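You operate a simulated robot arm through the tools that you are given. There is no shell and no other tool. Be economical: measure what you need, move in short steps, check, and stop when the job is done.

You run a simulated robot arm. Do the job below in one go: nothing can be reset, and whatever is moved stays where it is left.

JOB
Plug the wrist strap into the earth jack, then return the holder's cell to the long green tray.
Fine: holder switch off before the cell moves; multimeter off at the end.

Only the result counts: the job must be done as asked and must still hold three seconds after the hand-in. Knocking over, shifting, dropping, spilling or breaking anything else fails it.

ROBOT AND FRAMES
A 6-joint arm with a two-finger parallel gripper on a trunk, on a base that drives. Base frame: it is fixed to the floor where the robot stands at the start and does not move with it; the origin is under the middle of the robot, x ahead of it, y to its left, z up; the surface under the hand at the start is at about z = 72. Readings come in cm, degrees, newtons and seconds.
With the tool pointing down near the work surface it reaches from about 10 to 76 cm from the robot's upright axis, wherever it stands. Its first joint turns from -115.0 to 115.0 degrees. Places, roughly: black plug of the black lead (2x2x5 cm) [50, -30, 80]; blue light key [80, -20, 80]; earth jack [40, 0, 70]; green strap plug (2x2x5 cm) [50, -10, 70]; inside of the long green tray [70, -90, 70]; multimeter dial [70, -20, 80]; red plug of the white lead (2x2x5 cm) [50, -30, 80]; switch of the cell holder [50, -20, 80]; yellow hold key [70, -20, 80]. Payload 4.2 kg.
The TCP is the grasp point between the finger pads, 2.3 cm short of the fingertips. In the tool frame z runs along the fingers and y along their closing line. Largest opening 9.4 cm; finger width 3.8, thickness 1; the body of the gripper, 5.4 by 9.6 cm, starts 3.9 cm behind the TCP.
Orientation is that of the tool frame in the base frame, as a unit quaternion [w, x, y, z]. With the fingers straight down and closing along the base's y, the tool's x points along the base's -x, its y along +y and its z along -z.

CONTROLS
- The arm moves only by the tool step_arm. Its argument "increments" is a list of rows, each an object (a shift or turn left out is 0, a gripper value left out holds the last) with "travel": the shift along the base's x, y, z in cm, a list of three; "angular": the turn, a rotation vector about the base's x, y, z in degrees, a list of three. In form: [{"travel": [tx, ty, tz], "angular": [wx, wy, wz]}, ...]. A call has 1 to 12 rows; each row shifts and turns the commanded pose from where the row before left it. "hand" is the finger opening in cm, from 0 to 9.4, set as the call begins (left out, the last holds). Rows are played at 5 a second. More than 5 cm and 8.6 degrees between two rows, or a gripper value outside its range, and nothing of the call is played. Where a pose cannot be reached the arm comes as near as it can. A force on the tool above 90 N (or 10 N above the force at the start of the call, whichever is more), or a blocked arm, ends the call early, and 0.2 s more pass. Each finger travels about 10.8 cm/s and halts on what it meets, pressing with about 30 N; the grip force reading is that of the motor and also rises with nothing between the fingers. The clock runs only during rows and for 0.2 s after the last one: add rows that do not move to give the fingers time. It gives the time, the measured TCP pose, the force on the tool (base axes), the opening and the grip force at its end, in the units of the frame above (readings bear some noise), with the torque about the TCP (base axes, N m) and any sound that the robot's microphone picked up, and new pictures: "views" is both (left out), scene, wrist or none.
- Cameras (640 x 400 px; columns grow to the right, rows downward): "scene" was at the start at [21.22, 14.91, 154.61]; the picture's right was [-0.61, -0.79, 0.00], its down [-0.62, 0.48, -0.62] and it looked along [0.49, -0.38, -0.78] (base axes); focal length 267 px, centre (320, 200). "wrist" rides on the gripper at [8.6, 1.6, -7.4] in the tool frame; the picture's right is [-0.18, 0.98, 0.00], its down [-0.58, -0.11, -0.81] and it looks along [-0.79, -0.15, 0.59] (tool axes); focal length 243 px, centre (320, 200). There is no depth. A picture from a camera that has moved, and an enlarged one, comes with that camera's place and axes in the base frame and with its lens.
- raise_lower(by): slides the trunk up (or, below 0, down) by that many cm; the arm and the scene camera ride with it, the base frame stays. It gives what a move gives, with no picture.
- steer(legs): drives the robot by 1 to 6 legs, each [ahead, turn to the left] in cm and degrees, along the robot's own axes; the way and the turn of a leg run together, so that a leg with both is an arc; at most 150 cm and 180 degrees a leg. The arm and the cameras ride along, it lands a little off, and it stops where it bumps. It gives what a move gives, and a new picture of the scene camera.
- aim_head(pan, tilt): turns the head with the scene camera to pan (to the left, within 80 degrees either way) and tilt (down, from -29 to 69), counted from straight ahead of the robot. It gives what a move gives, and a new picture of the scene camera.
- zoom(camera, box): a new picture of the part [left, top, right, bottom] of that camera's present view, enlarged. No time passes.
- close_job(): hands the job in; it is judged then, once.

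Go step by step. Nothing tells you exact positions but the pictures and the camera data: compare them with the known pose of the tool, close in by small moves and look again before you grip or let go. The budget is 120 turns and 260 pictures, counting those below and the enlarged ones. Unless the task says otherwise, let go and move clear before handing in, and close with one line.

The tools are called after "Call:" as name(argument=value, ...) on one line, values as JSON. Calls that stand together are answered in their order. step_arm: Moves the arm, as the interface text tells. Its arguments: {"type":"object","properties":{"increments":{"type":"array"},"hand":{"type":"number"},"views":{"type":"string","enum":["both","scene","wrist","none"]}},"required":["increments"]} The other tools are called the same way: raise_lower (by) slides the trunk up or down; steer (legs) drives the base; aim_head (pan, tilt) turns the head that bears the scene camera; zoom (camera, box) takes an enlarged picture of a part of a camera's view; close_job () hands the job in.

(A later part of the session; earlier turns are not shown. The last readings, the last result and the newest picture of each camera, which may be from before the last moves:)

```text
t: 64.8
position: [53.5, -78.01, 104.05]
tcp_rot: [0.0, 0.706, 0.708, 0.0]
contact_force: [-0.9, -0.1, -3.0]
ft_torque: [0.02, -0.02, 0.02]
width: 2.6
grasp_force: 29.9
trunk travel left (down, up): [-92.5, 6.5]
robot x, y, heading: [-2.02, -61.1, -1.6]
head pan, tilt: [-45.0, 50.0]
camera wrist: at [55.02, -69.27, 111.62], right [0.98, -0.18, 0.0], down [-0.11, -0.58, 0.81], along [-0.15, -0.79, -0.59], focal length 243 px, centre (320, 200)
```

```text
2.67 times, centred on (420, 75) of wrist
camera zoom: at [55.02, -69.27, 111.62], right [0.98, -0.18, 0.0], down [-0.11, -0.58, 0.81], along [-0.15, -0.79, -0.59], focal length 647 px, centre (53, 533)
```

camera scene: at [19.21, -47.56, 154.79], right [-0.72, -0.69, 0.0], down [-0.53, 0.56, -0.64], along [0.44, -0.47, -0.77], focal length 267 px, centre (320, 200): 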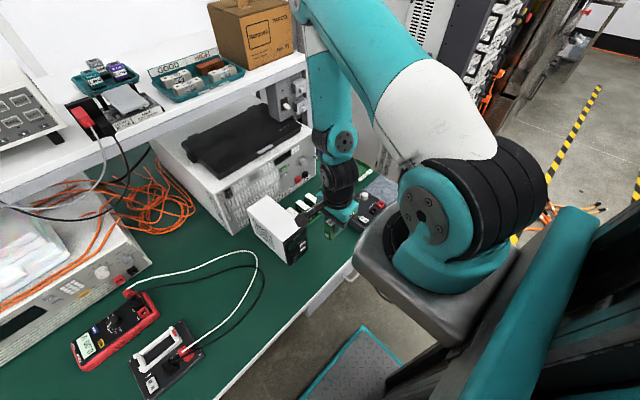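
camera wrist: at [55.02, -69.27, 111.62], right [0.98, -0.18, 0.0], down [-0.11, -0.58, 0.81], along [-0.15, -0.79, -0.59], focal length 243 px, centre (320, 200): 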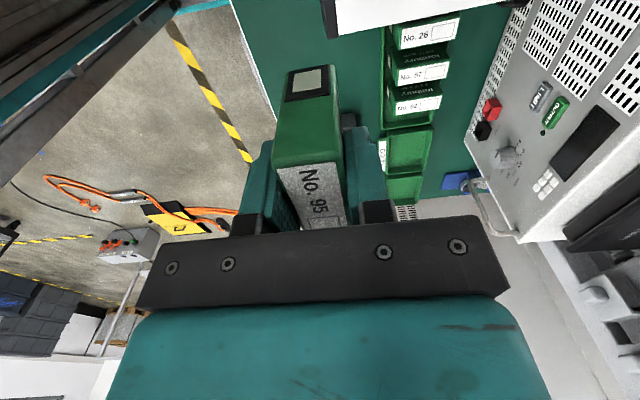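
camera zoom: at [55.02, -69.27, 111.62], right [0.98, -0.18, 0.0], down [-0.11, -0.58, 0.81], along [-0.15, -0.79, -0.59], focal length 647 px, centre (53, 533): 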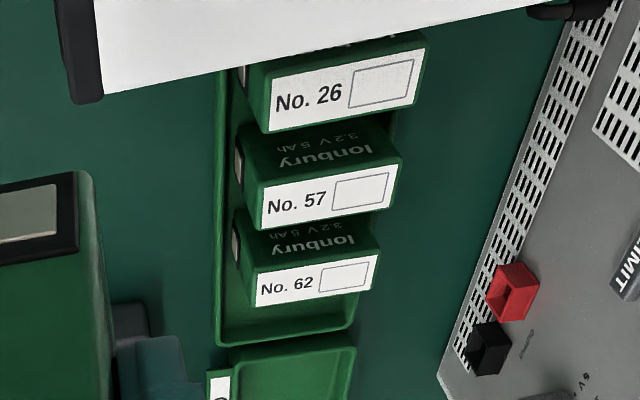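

Four slots fit at a 4.75 cm pitch, and the free one is at the tray's -y end, about (65.5,-96.5). I'll rotate the cell back 90° to match the others and move above the slot.

Call:
step_arm(increments=[{"travel": [0.4, -1.5, 0], "angular": [0, 0, 8.2]}, {"travel": [0.4, -1.5, 0], "angular": [0, 0, 8.2]}, {"travel": [0.4, -1.5, 0], "angular": [0, 0, 8.2]}, {"travel": [0.4, -1.5, 0], "angular": [0, 0, 8.2]}, {"travel": [0.4, -1.5, 0], "angular": [0, 0, 8.2]}, {"travel": [0.4, -1.5, 0], "angular": [0, 0, 8.2]}, {"travel": [0.4, -1.5, 0], "angular": [0, 0, 8.2]}, {"travel": [0.4, -1.5, 0], "angular": [0, 0, 8.2]}, {"travel": [0.4, -1.5, 0], "angular": [0, 0, 8.2]}, {"travel": [0.4, -1.5, 0], "angular": [0, 0, 8.1]}, {"travel": [0.5, -1.5, 0], "angular": [0, 0, 8.0]}, {}], views="both")

Call:
zoom(camera="wrist", box=[200, 0, 440, 200])

```text
t: 67.4
position: [57.78, -94.51, 103.89]
tcp_rot: [0.0, 0.0, 1.0, 0.0]
contact_force: [-0.3, -0.1, -3.0]
ft_torque: [0.0, 0.03, 0.03]
width: 2.57
grasp_force: 29.7
trunk travel left (down, up): [-92.5, 6.5]
robot x, y, heading: [-1.96, -61.46, -1.4]
head pan, tilt: [-45.0, 50.0]
camera scene: at [19.2, -47.57, 154.79], right [-0.73, -0.69, 0.0], down [-0.53, 0.56, -0.64], along [0.44, -0.47, -0.77], focal length 267 px, centre (320, 200)
camera wrist: at [49.22, -92.86, 111.55], right [0.18, 0.98, 0.0], down [0.58, -0.11, 0.81], along [0.79, -0.15, -0.59], focal length 243 px, centre (320, 200)
```

scene: 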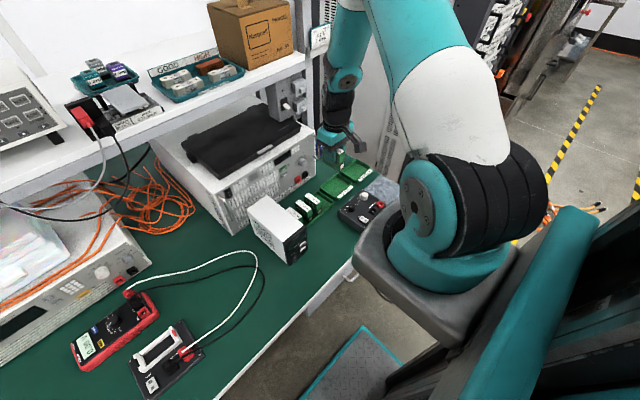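
wrist: 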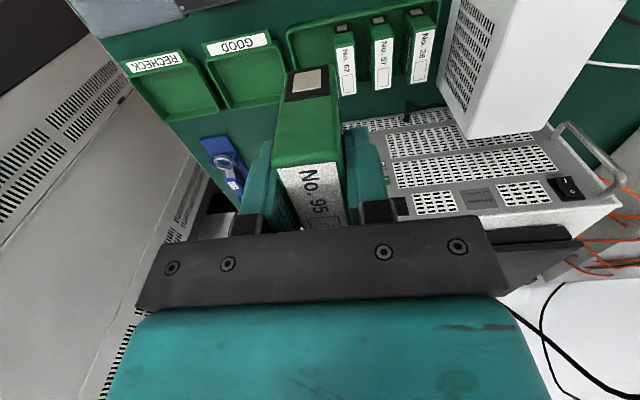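

```text
2.00 times, centred on (320, 100) of wrist
camera zoom: at [49.22, -92.86, 111.55], right [0.18, 0.98, 0.0], down [0.58, -0.11, 0.81], along [0.79, -0.15, -0.59], focal length 485 px, centre (320, 400)
```

zoom: 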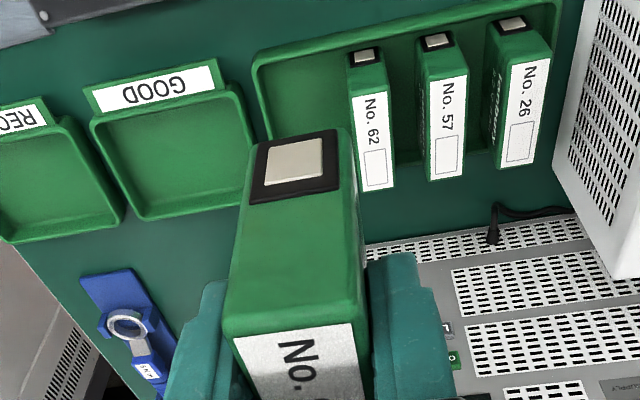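

Cell 62 is at about (65.5,-92.5) and the tray's end rim at y≈-99.4, so the free slot centre is y≈-96.4. I'll go above it at a safe height and measure the margins.

Call:
step_arm(increments=[{"travel": [2, -0.5, -3]}, {"travel": [2, -0.5, -3]}, {"travel": [2, -0.5, -3]}, {"travel": [1.7, -0.4, -3]}, {"travel": [0, 0, -2.5]}, {}], views="wrist")

Call:
zoom(camera="wrist", box=[200, 0, 440, 200])

Call:
zoom(camera="scene", box=[290, 130, 400, 220])

```text
t: 68.8
position: [65.55, -96.49, 89.37]
tcp_rot: [-0.001, 0.0, 1.0, 0.0]
contact_force: [0.0, -0.1, -1.9]
ft_torque: [-0.02, 0.03, 0.0]
width: 2.58
grasp_force: 30.1
trunk travel left (down, up): [-92.5, 6.5]
robot x, y, heading: [-1.71, -61.0, -1.2]
head pan, tilt: [-45.0, 50.0]
camera wrist: at [56.88, -94.81, 96.91], right [0.18, 0.98, 0.0], down [0.58, -0.11, 0.81], along [0.79, -0.15, -0.59], focal length 243 px, centre (320, 200)
```

wrist: 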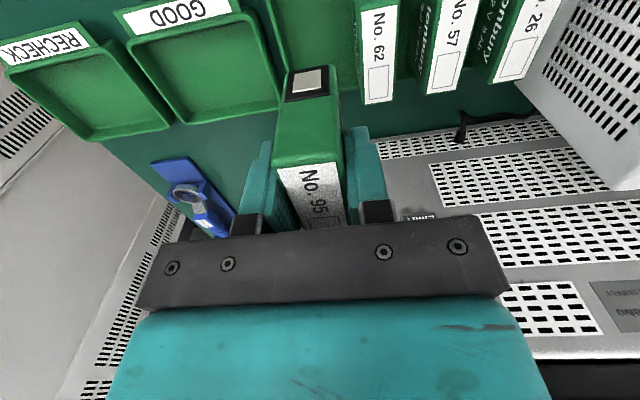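

```text
2.00 times, centred on (320, 100) of wrist
camera zoom: at [56.88, -94.81, 96.91], right [0.18, 0.98, 0.0], down [0.58, -0.11, 0.81], along [0.79, -0.15, -0.59], focal length 485 px, centre (320, 400)
```

zoom: 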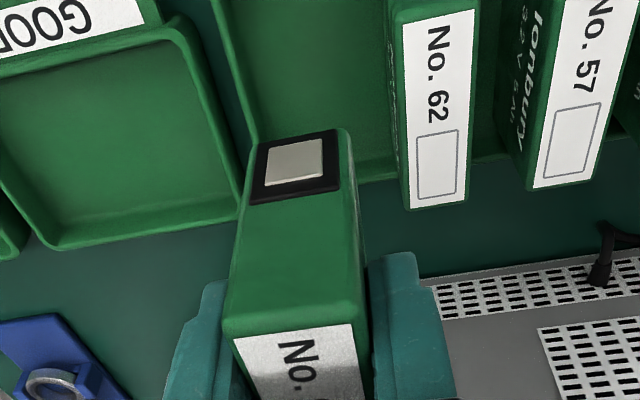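

```text
4.44 times, centred on (345, 175) of scene
camera zoom: at [19.21, -47.57, 154.78], right [-0.73, -0.69, 0.0], down [-0.53, 0.56, -0.64], along [0.44, -0.47, -0.77], focal length 1188 px, centre (209, 311)
```

zoom: 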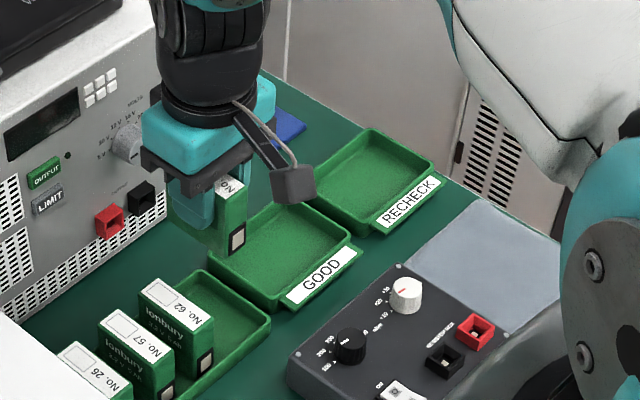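

The free slot runs from y≈-93.4 to -99.3, so its centre is -96.35, with x centre 65.8. Margins are fine, so I'll descend most of the way.

Call:
step_arm(increments=[{"travel": [0.25, 0.12, -2.5]}, {"travel": [0, 0, -3]}, {"travel": [0, 0, -2.5]}, {"travel": [0, 0, -1.5]}, {}], views="wrist")

Call:
zoom(camera="wrist", box=[220, 60, 440, 220])

Call:
zoom(camera="scene", box=[290, 150, 380, 220])

```text
t: 70.0
position: [65.72, -96.24, 79.73]
tcp_rot: [0.001, 0.001, 1.0, 0.0]
contact_force: [0.4, -0.4, -2.3]
ft_torque: [0.02, -0.02, -0.01]
width: 2.59
grasp_force: 30.4
trunk travel left (down, up): [-92.5, 6.5]
robot x, y, heading: [-1.92, -61.1, -1.4]
head pan, tilt: [-45.0, 50.0]
camera wrist: at [57.12, -94.62, 87.47], right [0.18, 0.98, 0.0], down [0.58, -0.11, 0.81], along [0.79, -0.15, -0.59], focal length 243 px, centre (320, 200)
```

wrist: 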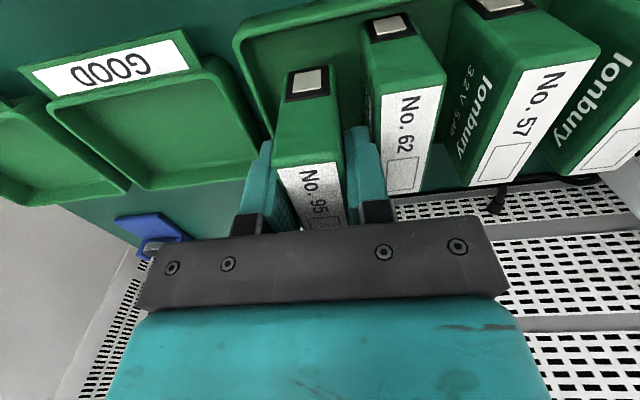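

```text
2.50 times, centred on (330, 140) of wrist
camera zoom: at [57.12, -94.62, 87.47], right [0.18, 0.98, 0.0], down [0.58, -0.11, 0.81], along [0.79, -0.15, -0.59], focal length 606 px, centre (295, 350)
```

zoom: 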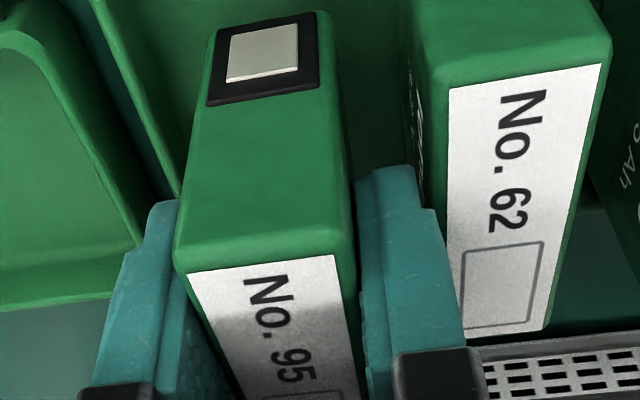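

```text
5.71 times, centred on (335, 185) of scene
camera zoom: at [19.21, -47.57, 154.78], right [-0.73, -0.69, 0.0], down [-0.53, 0.56, -0.64], along [0.44, -0.47, -0.77], focal length 1528 px, centre (234, 286)
```

zoom: 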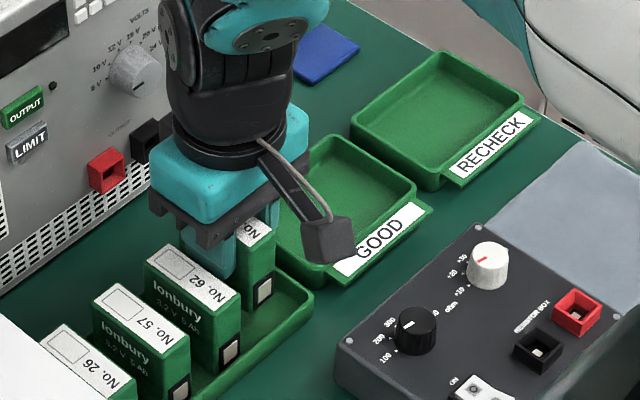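

Clearances to cell 62 and the rim look right. I'll continue down slowly until contact.

Call:
step_arm(increments=[{"travel": [0, -0.08, -1]}, {"travel": [0, 0, -1]}, {"travel": [0, 0, -0.5]}, {}], views="none")

Call:
step_arm(increments=[{"travel": [0, 0, -0.2]}, {"travel": [0, 0, -0.1]}, {}], views="wrist")

Call:
zoom(camera="wrist", box=[220, 80, 440, 240])

Call:
zoom(camera="scene", box=[290, 150, 380, 220])

```text
t: 71.0
position: [65.72, -96.43, 77.59]
tcp_rot: [0.001, 0.001, 1.0, 0.0]
contact_force: [-1.2, -1.8, 16.5]
ft_torque: [-0.03, -0.73, -0.07]
width: 2.56
grasp_force: 30.0
trunk travel left (down, up): [-92.5, 6.5]
robot x, y, heading: [-1.79, -60.76, -1.5]
head pan, tilt: [-45.0, 50.0]
```

```text
t: 71.8
position: [65.6, -96.26, 77.26]
tcp_rot: [-0.001, 0.002, 1.0, 0.0]
contact_force: [-3.2, -4.0, 16.4]
ft_torque: [-0.06, -0.67, -0.13]
width: 2.58
grasp_force: 30.4
trunk travel left (down, up): [-92.5, 6.5]
robot x, y, heading: [-1.84, -60.93, -1.4]
head pan, tilt: [-45.0, 50.0]
camera wrist: at [57.04, -94.67, 84.83], right [0.19, 0.98, 0.0], down [0.58, -0.11, 0.81], along [0.79, -0.15, -0.59], focal length 243 px, centre (320, 200)
```

wrist: 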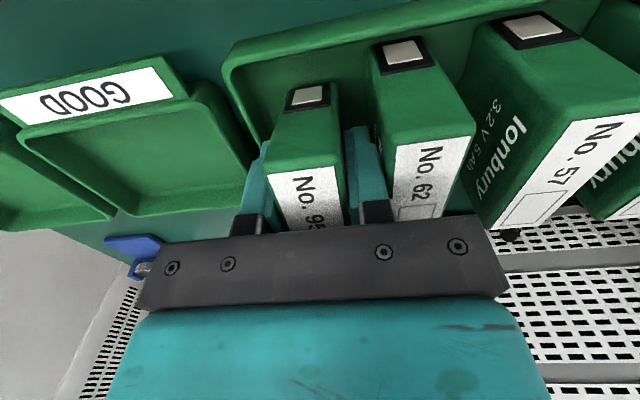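

```text
2.50 times, centred on (330, 160) of wrist
camera zoom: at [57.04, -94.67, 84.83], right [0.19, 0.98, 0.0], down [0.58, -0.11, 0.81], along [0.79, -0.15, -0.59], focal length 606 px, centre (295, 300)
```

zoom: 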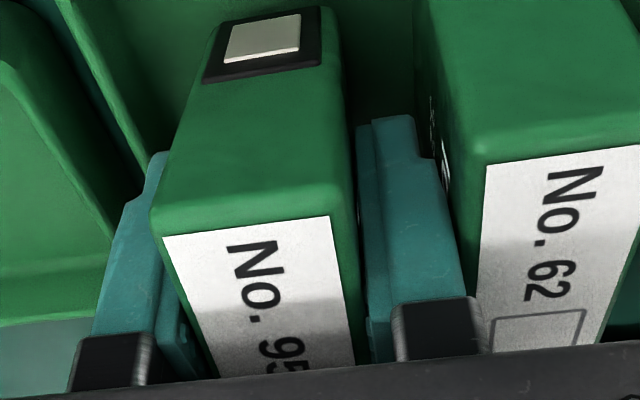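

```text
5.71 times, centred on (335, 185) of scene
camera zoom: at [19.11, -47.54, 154.8], right [-0.73, -0.69, 0.0], down [-0.53, 0.56, -0.64], along [0.44, -0.47, -0.77], focal length 1528 px, centre (234, 286)
```

zoom: 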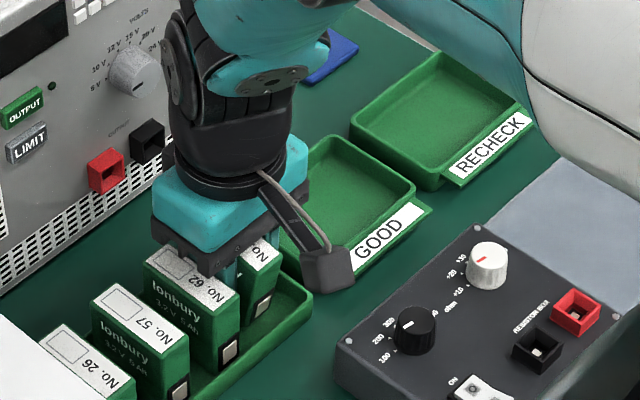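

Contact came with torque at the far (+x) end, and cell 95 looks about 0.5 cm further in x than its neighbours. I'll lift slightly, shift back and lower again.

Call:
step_arm(increments=[{"travel": [0, 0, 0.6]}, {"travel": [0, 0, 0.5]}, {"travel": [-0.5, 0, 0]}, {}], views="wrist")

Call:
zoom(camera="wrist", box=[220, 60, 440, 220])

Call:
step_arm(increments=[{"travel": [0, 0, -0.4]}, {"travel": [0, 0, -0.4]}, {}], views="none")

```text
t: 72.8
position: [65.24, -96.28, 78.25]
tcp_rot: [0.0, 0.001, 1.0, -0.001]
contact_force: [-0.3, 0.1, -2.1]
ft_torque: [0.01, 0.01, 0.02]
width: 2.59
grasp_force: 30.8
trunk travel left (down, up): [-92.5, 6.5]
robot x, y, heading: [-2.04, -61.06, -1.3]
head pan, tilt: [-45.0, 50.0]
camera wrist: at [56.6, -94.64, 85.86], right [0.18, 0.98, 0.0], down [0.58, -0.11, 0.81], along [0.79, -0.15, -0.59], focal length 243 px, centre (320, 200)
```

wrist: 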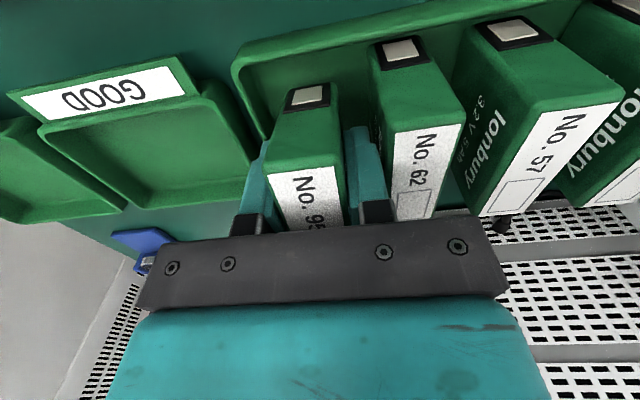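

```text
2.50 times, centred on (330, 140) of wrist
camera zoom: at [56.6, -94.64, 85.86], right [0.18, 0.98, 0.0], down [0.58, -0.11, 0.81], along [0.79, -0.15, -0.59], focal length 606 px, centre (295, 350)
```

zoom: 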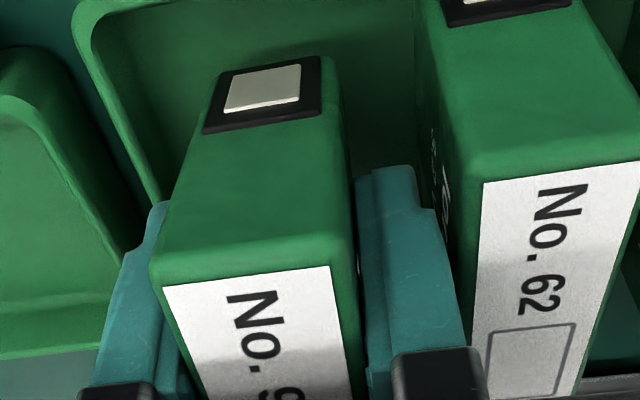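

```text
t: 73.6
position: [65.37, -96.41, 77.42]
tcp_rot: [-0.001, 0.001, 1.0, 0.0]
contact_force: [1.0, -0.2, -2.3]
ft_torque: [0.02, 0.01, -0.01]
width: 2.58
grasp_force: 30.1
trunk travel left (down, up): [-92.5, 6.5]
robot x, y, heading: [-1.82, -61.32, -1.6]
head pan, tilt: [-45.0, 50.0]
```

No contact now at the height where it touched before, so the far end had been on the tray's wall. The cell has tipped slightly in the grip, so I'll lower until the near end touches and levels it.

Call:
step_arm(increments=[{"travel": [0, 0, -0.2]}, {"travel": [0, 0, -0.2]}, {}], views="none")

Call:
step_arm(increments=[{"travel": [0, 0, -0.2]}, {}], views="none")

```text
t: 74.4
position: [65.28, -96.39, 77.08]
tcp_rot: [0.001, 0.0, 1.0, 0.0]
contact_force: [0.2, -0.2, -2.5]
ft_torque: [0.01, 0.03, -0.04]
width: 2.57
grasp_force: 30.3
trunk travel left (down, up): [-92.5, 6.5]
robot x, y, heading: [-1.87, -61.01, -1.4]
head pan, tilt: [-45.0, 50.0]
```

```text
t: 75.0
position: [65.3, -96.31, 76.89]
tcp_rot: [-0.001, -0.001, 1.0, -0.001]
contact_force: [-0.2, -0.1, -3.0]
ft_torque: [0.0, 0.01, 0.04]
width: 2.56
grasp_force: 29.9
trunk travel left (down, up): [-92.5, 6.5]
robot x, y, heading: [-1.66, -61.21, -1.5]
head pan, tilt: [-45.0, 50.0]
```

Call:
step_arm(increments=[{"travel": [0, 0, -0.2]}, {}], views="none")

Call:
step_arm(increments=[{"travel": [0, 0, -0.2]}, {}], views="wrist")

Call:
zoom(camera="wrist", box=[220, 60, 440, 220])

```text
t: 75.6
position: [65.27, -96.33, 76.56]
tcp_rot: [0.0, 0.0, 1.0, 0.0]
contact_force: [0.1, -0.6, -1.8]
ft_torque: [0.0, 0.03, -0.03]
width: 2.6
grasp_force: 29.9
trunk travel left (down, up): [-92.5, 6.5]
robot x, y, heading: [-2.17, -61.34, -1.4]
head pan, tilt: [-45.0, 50.0]
```

```text
t: 76.2
position: [65.39, -96.38, 76.76]
tcp_rot: [0.0, 0.002, 1.0, -0.001]
contact_force: [-0.3, -0.3, 12.5]
ft_torque: [0.01, 0.41, 0.0]
width: 2.58
grasp_force: 30.3
trunk travel left (down, up): [-92.5, 6.5]
robot x, y, heading: [-1.8, -61.21, -1.4]
head pan, tilt: [-45.0, 50.0]
camera wrist: at [56.62, -94.66, 84.21], right [0.19, 0.98, 0.0], down [0.58, -0.11, 0.81], along [0.79, -0.15, -0.59], focal length 243 px, centre (320, 200)
```

wrist: 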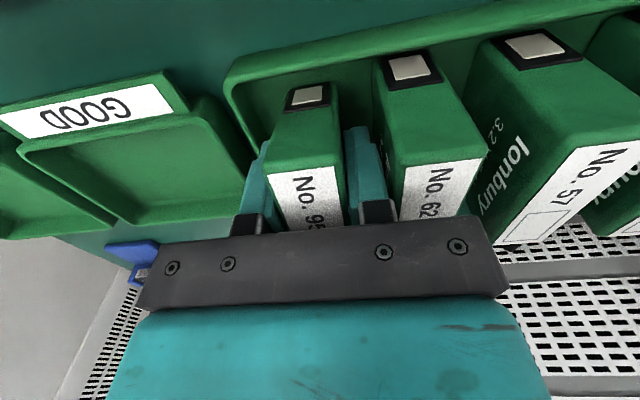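

```text
2.50 times, centred on (330, 140) of wrist
camera zoom: at [56.62, -94.66, 84.21], right [0.19, 0.98, 0.0], down [0.58, -0.11, 0.81], along [0.79, -0.15, -0.59], focal length 606 px, centre (295, 350)
```

zoom: 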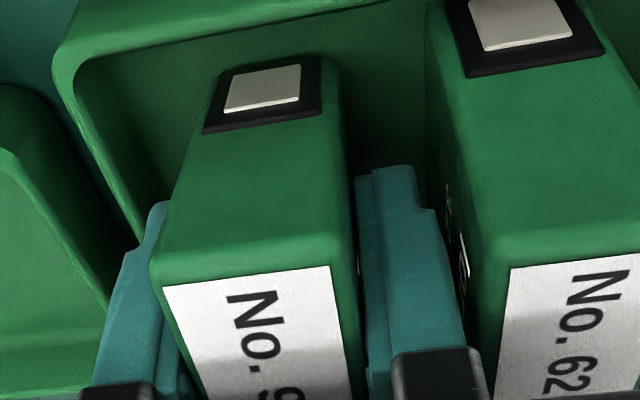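

The near end now touches the floor of the tray, so I'll press a little to level the cell.

Call:
step_arm(increments=[{"travel": [0, 0, -0.15]}, {"travel": [0, 0, -0.15]}, {}], views="wrist")

Call:
zoom(camera="wrist", box=[220, 60, 440, 220])

Call:
zoom(camera="scene", box=[290, 150, 380, 220])

```text
t: 77.0
position: [65.22, -96.26, 76.45]
tcp_rot: [0.002, 0.0, 1.0, -0.001]
contact_force: [6.8, -2.2, 20.1]
ft_torque: [-0.08, 0.41, 0.08]
width: 2.6
grasp_force: 30.3
trunk travel left (down, up): [-92.5, 6.5]
robot x, y, heading: [-1.75, -61.03, -1.7]
head pan, tilt: [-45.0, 50.0]
camera wrist: at [56.66, -94.64, 83.86], right [0.18, 0.98, 0.0], down [0.58, -0.11, 0.81], along [0.79, -0.15, -0.59], focal length 243 px, centre (320, 200)
```

wrist: 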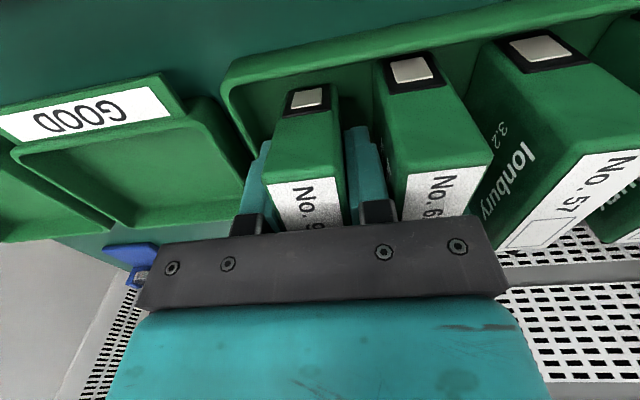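

```text
2.50 times, centred on (330, 140) of wrist
camera zoom: at [56.66, -94.64, 83.86], right [0.18, 0.98, 0.0], down [0.58, -0.11, 0.81], along [0.79, -0.15, -0.59], focal length 606 px, centre (295, 350)
```

zoom: 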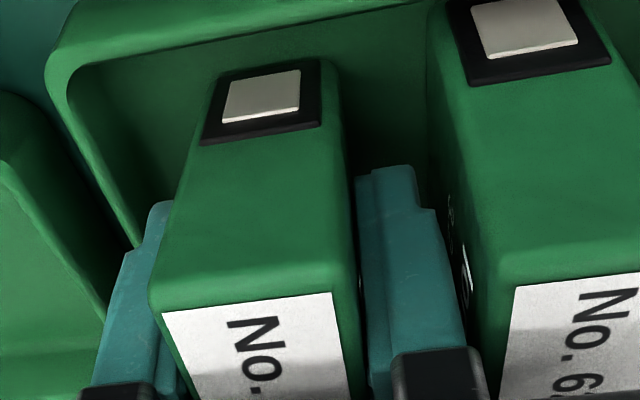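

```text
5.71 times, centred on (335, 185) of scene
camera zoom: at [19.14, -47.52, 154.8], right [-0.73, -0.69, 0.0], down [-0.53, 0.56, -0.64], along [0.44, -0.47, -0.77], focal length 1528 px, centre (234, 286)
```

zoom: 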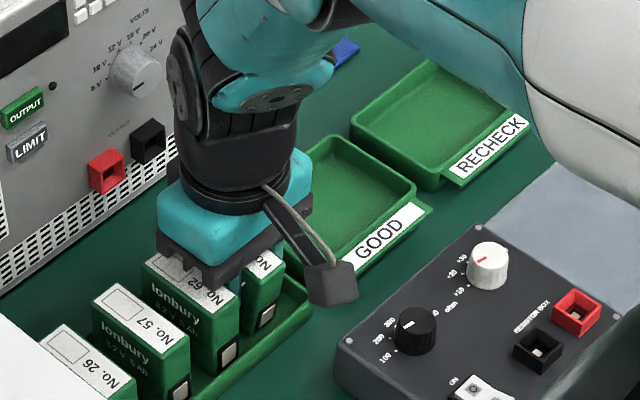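

It's levelling, so I'll press slightly more before releasing.

Call:
step_arm(increments=[{"travel": [0, 0, -0.15]}, {}], views="none")

Call:
step_arm(increments=[{"travel": [0, 0, -0.15]}, {}], views="wrist")

Call:
zoom(camera="wrist", box=[220, 60, 440, 220])

```text
t: 77.6
position: [65.27, -96.32, 76.04]
tcp_rot: [0.0, 0.0, 1.0, 0.0]
contact_force: [5.2, -2.3, 18.8]
ft_torque: [-0.03, 0.49, 0.04]
width: 2.57
grasp_force: 30.3
trunk travel left (down, up): [-92.5, 6.5]
robot x, y, heading: [-1.82, -61.28, -1.6]
head pan, tilt: [-45.0, 50.0]
```

```text
t: 78.2
position: [65.22, -96.35, 75.95]
tcp_rot: [0.0, 0.0, 1.0, 0.0]
contact_force: [3.8, -0.2, 18.4]
ft_torque: [-0.03, 0.46, 0.01]
width: 2.57
grasp_force: 29.6
trunk travel left (down, up): [-92.5, 6.5]
robot x, y, heading: [-1.76, -60.94, -1.8]
head pan, tilt: [-45.0, 50.0]
camera wrist: at [56.54, -94.58, 83.47], right [0.18, 0.98, 0.0], down [0.58, -0.11, 0.81], along [0.79, -0.15, -0.59], focal length 243 px, centre (320, 200)
```

wrist: 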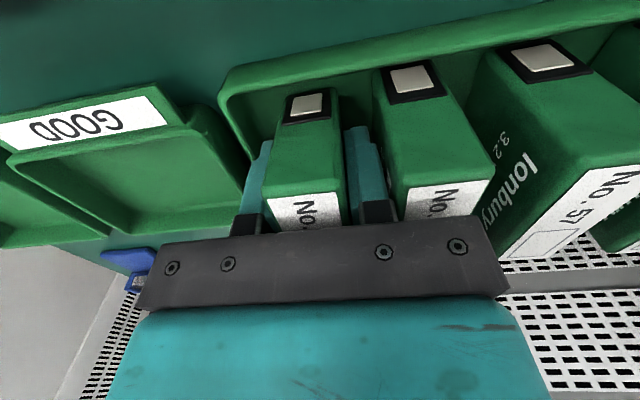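

```text
2.50 times, centred on (330, 140) of wrist
camera zoom: at [56.54, -94.58, 83.47], right [0.18, 0.98, 0.0], down [0.58, -0.11, 0.81], along [0.79, -0.15, -0.59], focal length 606 px, centre (295, 350)
```

zoom: 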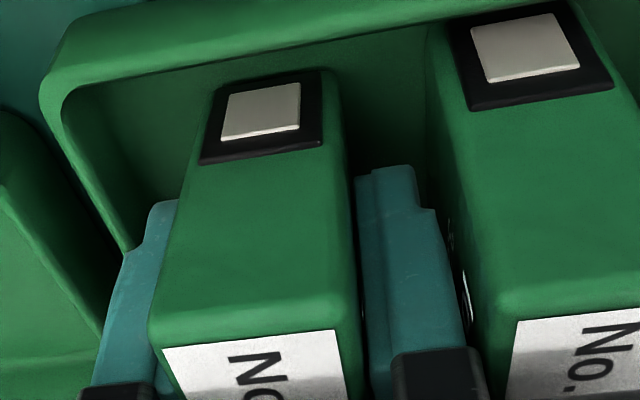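

The cell rests on the tray floor, nearly level. I'll open just a little and look.

Call:
step_arm(increments=[{}, {}, {}], hand=3.1, views="wrist")

Call:
zoom(camera="wrist", box=[220, 60, 440, 220])

```text
t: 79.0
position: [65.19, -96.24, 75.79]
tcp_rot: [0.0, -0.001, 1.0, 0.001]
contact_force: [1.0, -0.2, -0.2]
ft_torque: [-0.01, 0.01, 0.04]
width: 3.09
grasp_force: 0.0
trunk travel left (down, up): [-92.5, 6.5]
robot x, y, heading: [-1.89, -60.65, -1.4]
head pan, tilt: [-45.0, 50.0]
camera wrist: at [56.55, -94.61, 83.41], right [0.18, 0.98, 0.0], down [0.58, -0.11, 0.81], along [0.79, -0.15, -0.59], focal length 243 px, centre (320, 200)
```

wrist: 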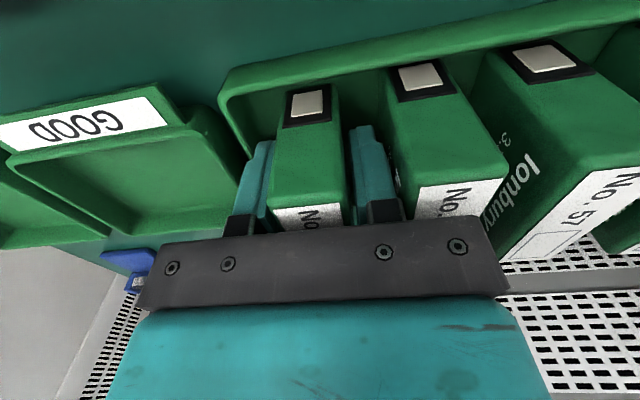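

```text
2.50 times, centred on (330, 140) of wrist
camera zoom: at [56.55, -94.61, 83.41], right [0.18, 0.98, 0.0], down [0.58, -0.11, 0.81], along [0.79, -0.15, -0.59], focal length 606 px, centre (295, 350)
```

zoom: 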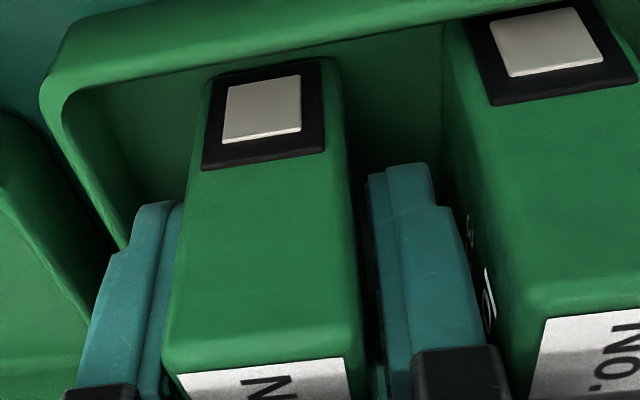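

The +y finger seems to have nudged cell 62 slightly. I'll narrow the opening a touch to free it and rise straight up, then measure.

Call:
step_arm(increments=[{}, {"travel": [0, 0, 0.5]}, {"travel": [0, 0, 1.5]}, {"travel": [0, 0, 3]}, {"travel": [0, 0, 4]}, {"travel": [-2, 0, 4]}, {"travel": [-3, 0, 4]}, {"travel": [-3, 0, 2]}, {}], hand=2.9, views="both")

Call:
zoom(camera="wrist", box=[260, 0, 460, 150])

Call:
zoom(camera="scene", box=[280, 150, 370, 220])

```text
t: 81.0
position: [57.13, -96.36, 94.96]
tcp_rot: [0.0, 0.001, 1.0, 0.001]
contact_force: [0.4, -0.9, -0.6]
ft_torque: [0.01, -0.02, 0.0]
width: 2.89
grasp_force: 0.2
trunk travel left (down, up): [-92.5, 6.5]
robot x, y, heading: [-2.04, -61.38, -1.5]
head pan, tilt: [-45.0, 50.0]
camera scene: at [19.19, -47.56, 154.79], right [-0.73, -0.69, 0.0], down [-0.53, 0.56, -0.64], along [0.44, -0.47, -0.77], focal length 267 px, centre (320, 200)
camera wrist: at [48.46, -94.64, 102.55], right [0.18, 0.98, 0.0], down [0.58, -0.11, 0.81], along [0.79, -0.15, -0.59], focal length 243 px, centre (320, 200)
```

scene: 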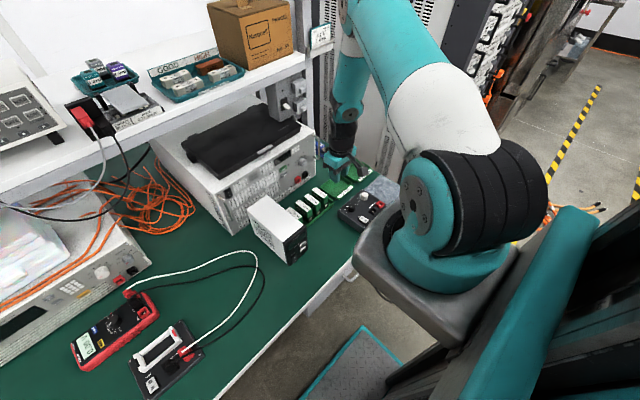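
wrist: 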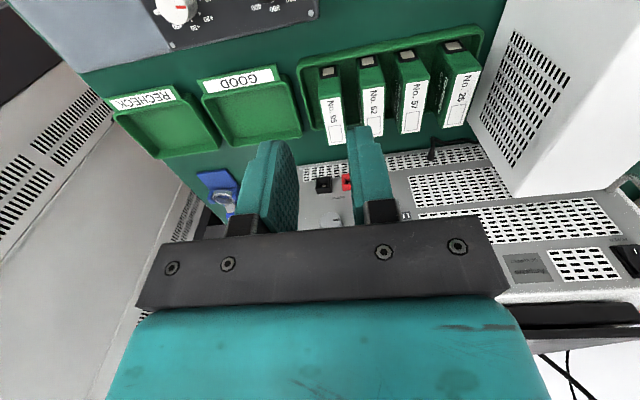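

```text
2.67 times, centred on (360, 75) of wrist
camera zoom: at [48.46, -94.64, 102.55], right [0.18, 0.98, 0.0], down [0.58, -0.11, 0.81], along [0.79, -0.15, -0.59], focal length 647 px, centre (213, 533)
```

zoom: 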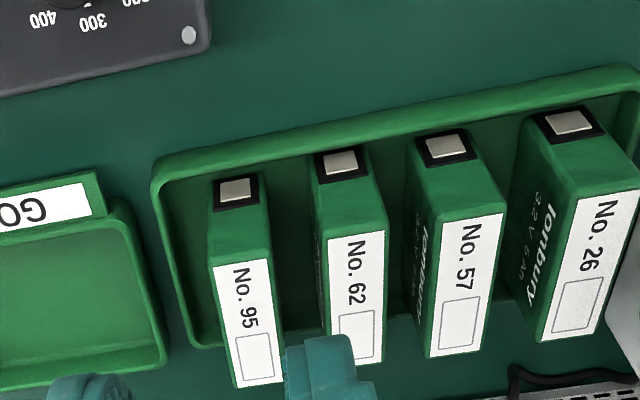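

```text
5.71 times, centred on (325, 185) of scene
camera zoom: at [19.19, -47.56, 154.79], right [-0.73, -0.69, 0.0], down [-0.53, 0.56, -0.64], along [0.44, -0.47, -0.77], focal length 1528 px, centre (291, 286)
```

zoom: 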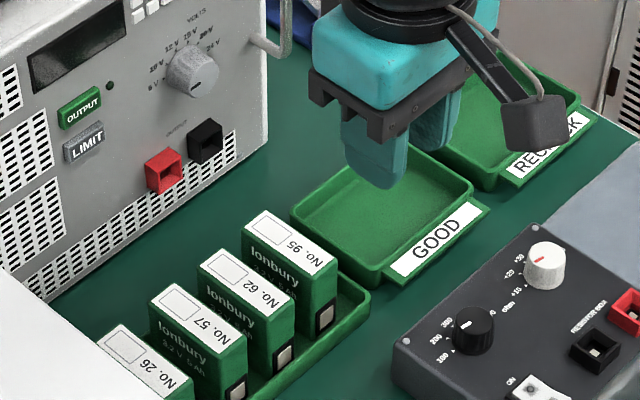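

Cell 95 now stands upright in the long tray in line with the others, and cell 62 moved only about 3 mm in its row. Next is the multimeter dial, so I'll swing the arm over there.

Call:
step_arm(increments=[{"travel": [-3, 2, 3]}, {"travel": [-3, 3, 2]}, {"travel": [0, 4.8, 0.5]}, {"travel": [0, 4.9, 0]}, {"travel": [0, 4.9, 0]}, {"travel": [0, 4.9, 0]}, {"travel": [0, 4.9, 0]}, {"travel": [0, 4.9, 0]}, {"travel": [0, 4.9, 0]}, {"travel": [0, 4.9, 0]}, {"travel": [0, 4.9, 0]}, {"travel": [0, 4.9, 0]}], views="none")

Call:
step_arm(increments=[{"travel": [0.5, 4.9, 0]}, {"travel": [0.5, 4.9, 0]}, {"travel": [0.5, 4.9, 0]}, {"travel": [1, 4.5, 0]}, {}], views="wrist")

Call:
aim_head(pan=40, tilt=50)

```text
t: 83.6
position: [51.54, -42.32, 100.4]
tcp_rot: [-0.001, 0.001, 1.0, 0.0]
contact_force: [0.2, 0.1, 0.0]
ft_torque: [0.0, 0.01, 0.01]
width: 2.89
grasp_force: 0.1
trunk travel left (down, up): [-92.5, 6.5]
robot x, y, heading: [-1.96, -61.16, -1.2]
head pan, tilt: [-45.0, 50.0]
```

```text
t: 84.8
position: [53.76, -23.23, 100.67]
tcp_rot: [-0.001, 0.001, 1.0, -0.001]
contact_force: [0.5, 0.6, -0.4]
ft_torque: [-0.01, -0.01, 0.04]
width: 2.9
grasp_force: 0.0
trunk travel left (down, up): [-92.5, 6.5]
robot x, y, heading: [-1.73, -61.15, -1.8]
head pan, tilt: [-45.0, 50.0]
camera wrist: at [45.17, -21.42, 108.21], right [0.19, 0.98, 0.0], down [0.58, -0.11, 0.81], along [0.79, -0.15, -0.59], focal length 243 px, centre (320, 200)
```

wrist: 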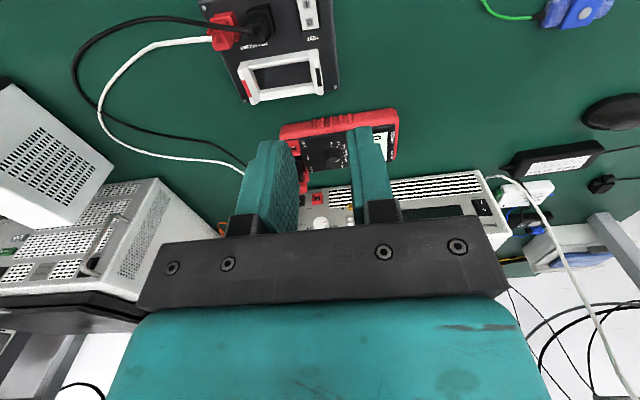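

```text
t: 86.4
position: [53.8, -23.07, 100.68]
tcp_rot: [-0.001, 0.0, 1.0, 0.0]
contact_force: [-0.3, 0.3, 0.2]
ft_torque: [-0.01, -0.02, -0.01]
width: 2.92
grasp_force: 0.1
trunk travel left (down, up): [-92.5, 6.5]
robot x, y, heading: [-1.67, -61.15, -1.6]
head pan, tilt: [40.0, 50.0]
camera scene: at [19.92, -37.17, 154.78], right [0.62, -0.78, 0.0], down [-0.6, -0.48, -0.64], along [0.5, 0.4, -0.77], focal length 267 px, centre (320, 200)
```

scene: 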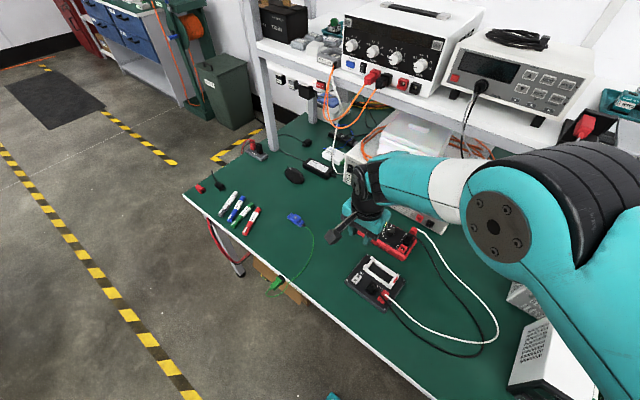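

Call:
zoom(camera="wrist", box=[280, 110, 400, 190])

Call:
zoom(camera="scene", box=[350, 215, 430, 270])

Call:
zoom(camera="scene", box=[240, 250, 340, 320])

```text
5.00 times, centred on (340, 150) of wrist
camera zoom: at [45.18, -21.44, 108.22], right [0.18, 0.98, 0.0], down [0.58, -0.11, 0.81], along [0.79, -0.15, -0.59], focal length 1213 px, centre (220, 450)
```

zoom: 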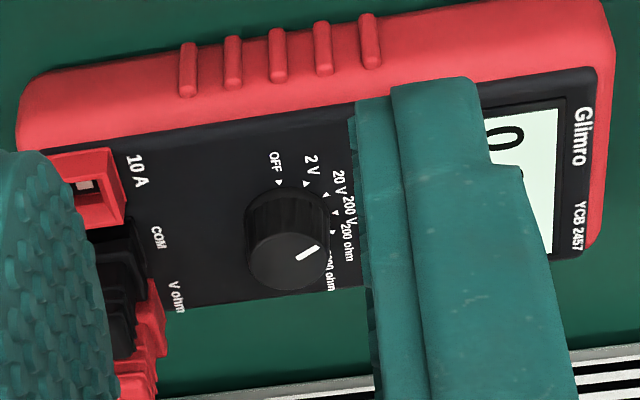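

```text
7.27 times, centred on (390, 242) of scene
camera zoom: at [19.92, -37.17, 154.78], right [0.62, -0.78, 0.0], down [-0.6, -0.48, -0.64], along [0.5, 0.4, -0.77], focal length 1944 px, centre (-189, -109)
```

zoom: 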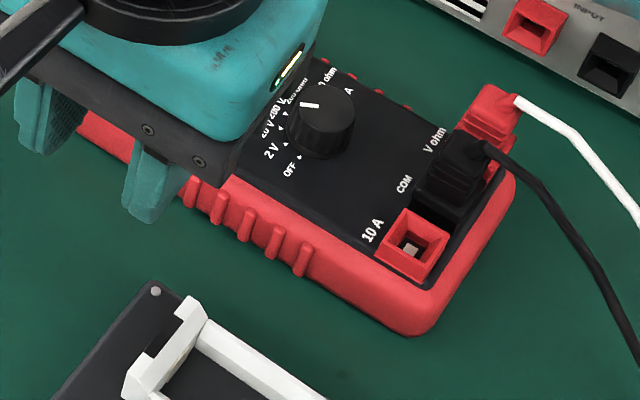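

```text
5.71 times, centred on (290, 285) of scene
camera zoom: at [19.92, -37.17, 154.78], right [0.62, -0.78, 0.0], down [-0.6, -0.48, -0.64], along [0.5, 0.4, -0.77], focal length 1528 px, centre (491, -286)
```

zoom: 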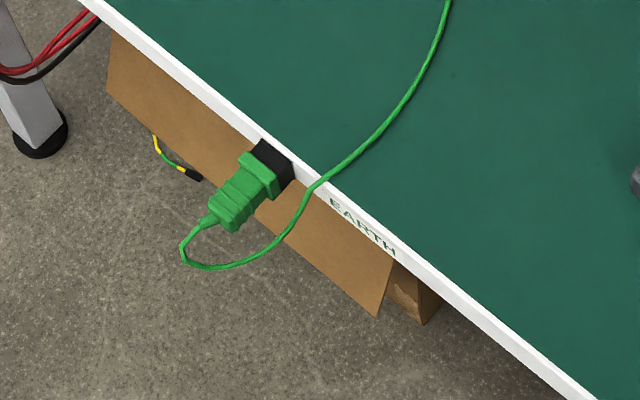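

The strap plug is still seated. The dial points at 20 V and OFF is 60° counter-clockwise, towards -x. I'll move closer for a precise look.

Call:
step_arm(increments=[{"travel": [3.5, -0.5, -2]}, {"travel": [3.5, -0.5, -2]}, {"travel": [3.5, -0.5, -2]}, {"travel": [3.7, -0.5, -2]}, {}], views="wrist", hand=7)

Call:
zoom(camera="wrist", box=[250, 60, 390, 160])

```text
t: 87.6
position: [65.08, -27.02, 93.9]
tcp_rot: [0.0, 0.0, 1.0, 0.0]
contact_force: [-0.2, -0.7, -0.3]
ft_torque: [-0.02, -0.04, -0.01]
width: 7.01
grasp_force: 0.1
out of reach, approached as far as the arm can: row 3, 4
trunk travel left (down, up): [-92.5, 6.5]
robot x, y, heading: [-2.06, -61.66, -1.5]
head pan, tilt: [40.0, 50.0]
camera wrist: at [56.44, -25.33, 101.54], right [0.18, 0.98, 0.0], down [0.58, -0.11, 0.81], along [0.79, -0.15, -0.59], focal length 243 px, centre (320, 200)
```

wrist: 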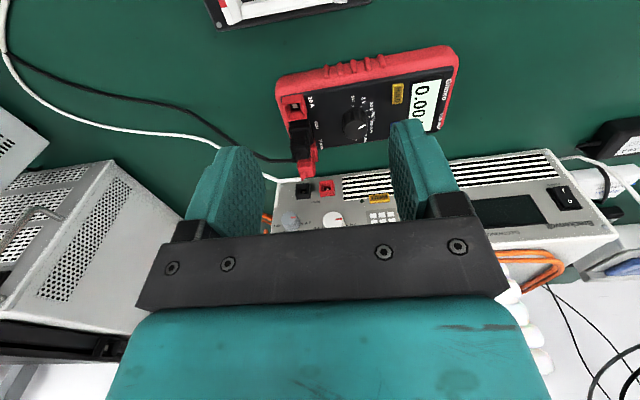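

```text
4.00 times, centred on (320, 110) of wrist
camera zoom: at [56.44, -25.33, 101.54], right [0.18, 0.98, 0.0], down [0.58, -0.11, 0.81], along [0.79, -0.15, -0.59], focal length 970 px, centre (320, 560)
```

zoom: 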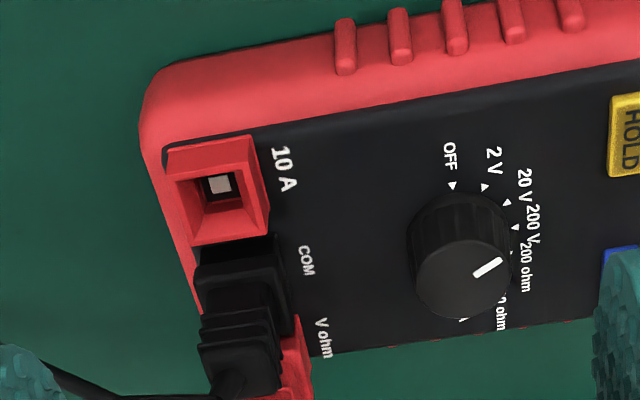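

The dial is centred at about (74.4,-24.75), its top at z≈78.7, and it is set to 20 V. It's slightly out of reach from here, so I'll tuck the arm and drive back towards the middle.

Call:
step_arm(increments=[{"travel": [-2, -2, 3]}, {"travel": [-3, -3.5, 2]}, {"travel": [-3, -3.8, 0]}, {"travel": [-3, -3.8, 0]}, {"travel": [-3, -3.8, 0]}, {"travel": [-3, -3.8, 0]}, {"travel": [-3, -3.8, 0]}, {"travel": [0, -4.5, 0]}, {"travel": [0, -4.5, 0]}, {}], views="none", hand=4.6)

Call:
steer(legs=[[-11, 0], [0, 91.5]])

```text
refused: row 2 steps farther than a row can; nothing moved
```

```text
t: 92.6
position: [-47.91, 5.56, 93.99]
tcp_rot: [-0.001, 0.713, -0.701, 0.0]
contact_force: [0.3, -0.2, -0.5]
ft_torque: [0.02, -0.03, 0.0]
width: 6.97
grasp_force: 0.0
trunk travel left (down, up): [-92.5, 6.5]
robot x, y, heading: [-12.47, -60.85, 89.7]
head pan, tilt: [40.0, 50.0]
camera scene: at [-36.96, -39.4, 154.78], right [0.77, 0.63, 0.0], down [0.49, -0.59, -0.64], along [-0.41, 0.5, -0.77], focal length 267 px, centre (320, 200)
```

scene: 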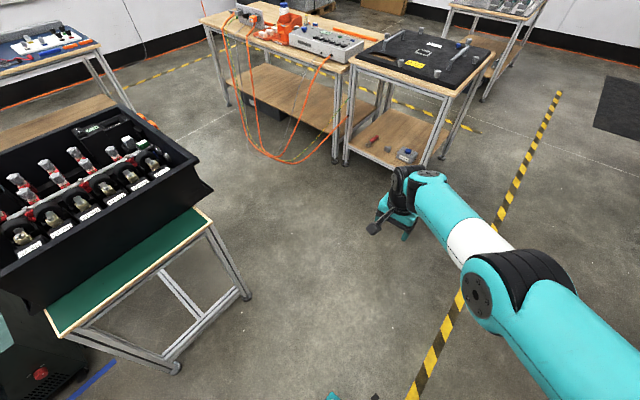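

The tuck was refused (a row was too long), but the turn still went freely through open space. I'll tuck the arm now before driving on.

Call:
step_arm(increments=[{"travel": [4.1, -1.8, 0.5]}, {"travel": [4.1, -1.8, 0.5]}, {"travel": [4.1, -1.8, 0.5]}, {"travel": [4.1, -1.8, 0.5]}, {"travel": [4.1, -1.8, 0.5]}, {"travel": [4.1, -1.8, 0.5]}, {"travel": [4.1, -1.8, 0]}, {"travel": [4.1, -1.8, 0]}, {"travel": [4.1, -1.8, 0]}, {"travel": [4.1, -1.8, 0]}, {"travel": [4.1, -1.8, 0]}, {}], views="none", hand=4.6)

```text
t: 95.2
position: [-2.85, -14.4, 97.08]
tcp_rot: [0.0, 0.712, -0.702, 0.0]
contact_force: [0.1, 0.4, 0.7]
ft_torque: [-0.01, -0.01, -0.02]
width: 4.56
grasp_force: 0.0
trunk travel left (down, up): [-92.5, 6.5]
robot x, y, heading: [-12.55, -60.57, 89.3]
head pan, tilt: [40.0, 50.0]
```

The arm is tucked. I'll drive forward along the bench, turn back to face it and close in.

Call:
steer(legs=[[40, 0], [0, -89.5], [11, 0]])

Call:
aim_head(pan=-10, tilt=50)

```text
t: 102.3
position: [45.24, -29.18, 97.03]
tcp_rot: [0.0, -0.015, 1.0, 0.0]
contact_force: [-0.7, -0.1, -1.4]
ft_torque: [-0.04, -0.03, -0.01]
width: 4.57
grasp_force: 0.0
trunk travel left (down, up): [-92.5, 6.5]
robot x, y, heading: [-1.24, -20.18, 0.4]
head pan, tilt: [40.0, 50.0]
camera scene: at [19.62, 4.49, 154.79], right [0.65, -0.76, 0.0], down [-0.58, -0.5, -0.64], along [0.49, 0.42, -0.77], focal length 267 px, centre (320, 200)
```

scene: 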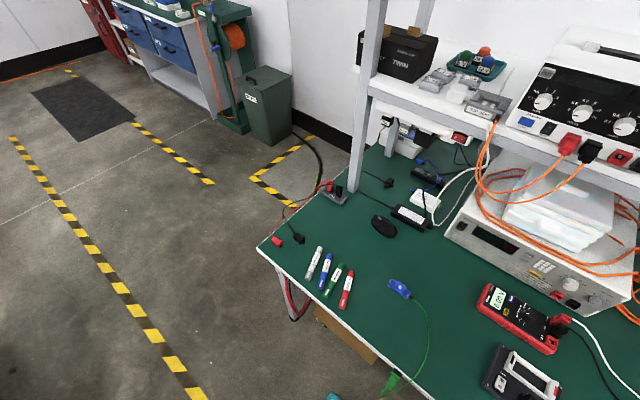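

```text
t: 103.5
position: [45.27, -29.17, 96.96]
tcp_rot: [0.0, -0.015, 1.0, 0.0]
contact_force: [0.1, 0.6, 0.0]
ft_torque: [0.03, 0.01, 0.01]
width: 4.6
grasp_force: 0.1
trunk travel left (down, up): [-92.5, 6.5]
robot x, y, heading: [-1.4, -20.31, 0.3]
head pan, tilt: [-10.0, 50.0]
camera scene: at [21.35, -1.78, 154.79], right [-0.17, -0.99, 0.0], down [-0.76, 0.13, -0.64], along [0.63, -0.11, -0.77], focal length 267 px, centre (320, 200)
```

scene: 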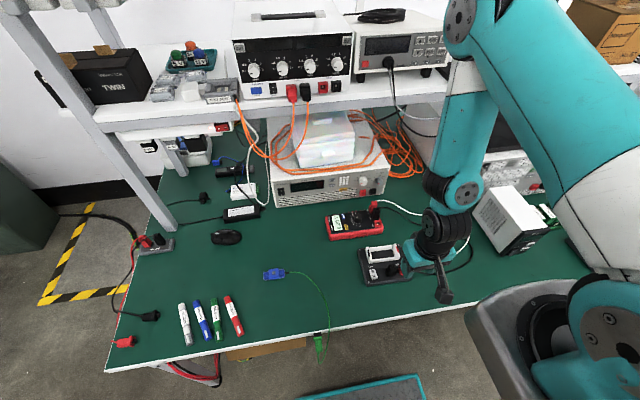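

Everything is in place and the meter is well within reach. I'll move above the dial, turning the hand -60° so that a +60° turn brings it back to straight.

Call:
step_arm(increments=[{"travel": [3.2, 0.55, 0], "angular": [0, 0, -7.5]}, {"travel": [3.2, 0.55, 0], "angular": [0, 0, -7.5]}, {"travel": [3.2, 0.55, -0.5], "angular": [0, 0, -7.5]}, {"travel": [3.2, 0.55, -0.5], "angular": [0, 0, -7.5]}, {"travel": [3.2, 0.55, -1], "angular": [0, 0, -7.5]}, {"travel": [3.2, 0.55, -1], "angular": [0, 0, -7.5]}, {"travel": [3.2, 0.55, -1], "angular": [0, 0, -7.5]}, {"travel": [3.2, 0.55, -1], "angular": [0, 0, -7.5]}, {}], views="wrist")

Call:
zoom(camera="wrist", box=[240, 20, 400, 130])

```text
t: 105.5
position: [70.74, -24.35, 91.96]
tcp_rot: [0.0, 0.487, 0.873, -0.001]
contact_force: [-0.5, -0.4, -0.3]
ft_torque: [0.01, -0.01, 0.03]
width: 4.61
grasp_force: 0.0
trunk travel left (down, up): [-92.5, 6.5]
robot x, y, heading: [-1.41, -20.47, 0.4]
head pan, tilt: [-10.0, 50.0]
camera wrist: at [67.68, -16.21, 99.61], right [0.93, 0.36, 0.0], down [0.21, -0.55, 0.81], along [0.29, -0.75, -0.59], focal length 243 px, centre (320, 200)
```

wrist: 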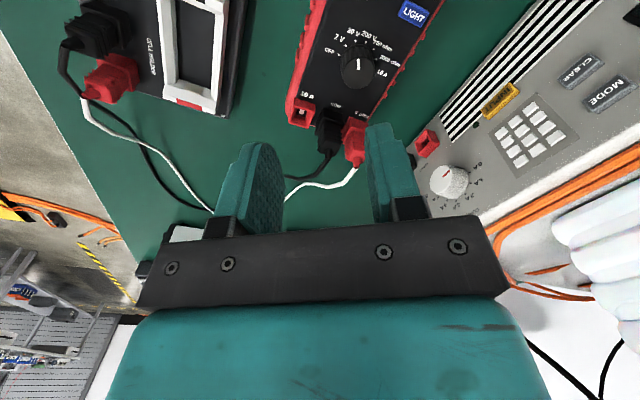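

```text
3.64 times, centred on (320, 75) of wrist
camera zoom: at [67.68, -16.21, 99.61], right [0.93, 0.36, 0.0], down [0.21, -0.55, 0.81], along [0.29, -0.75, -0.59], focal length 882 px, centre (320, 654)
```

zoom: 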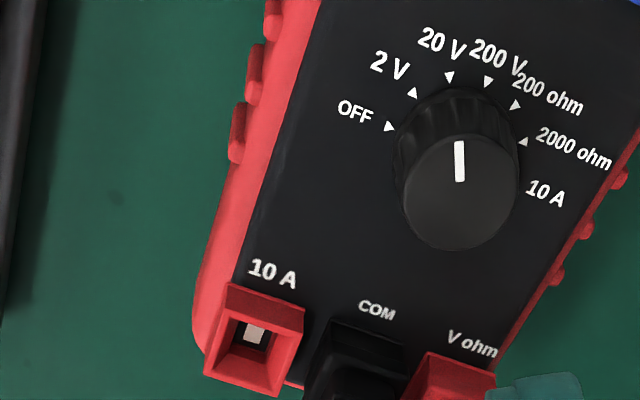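

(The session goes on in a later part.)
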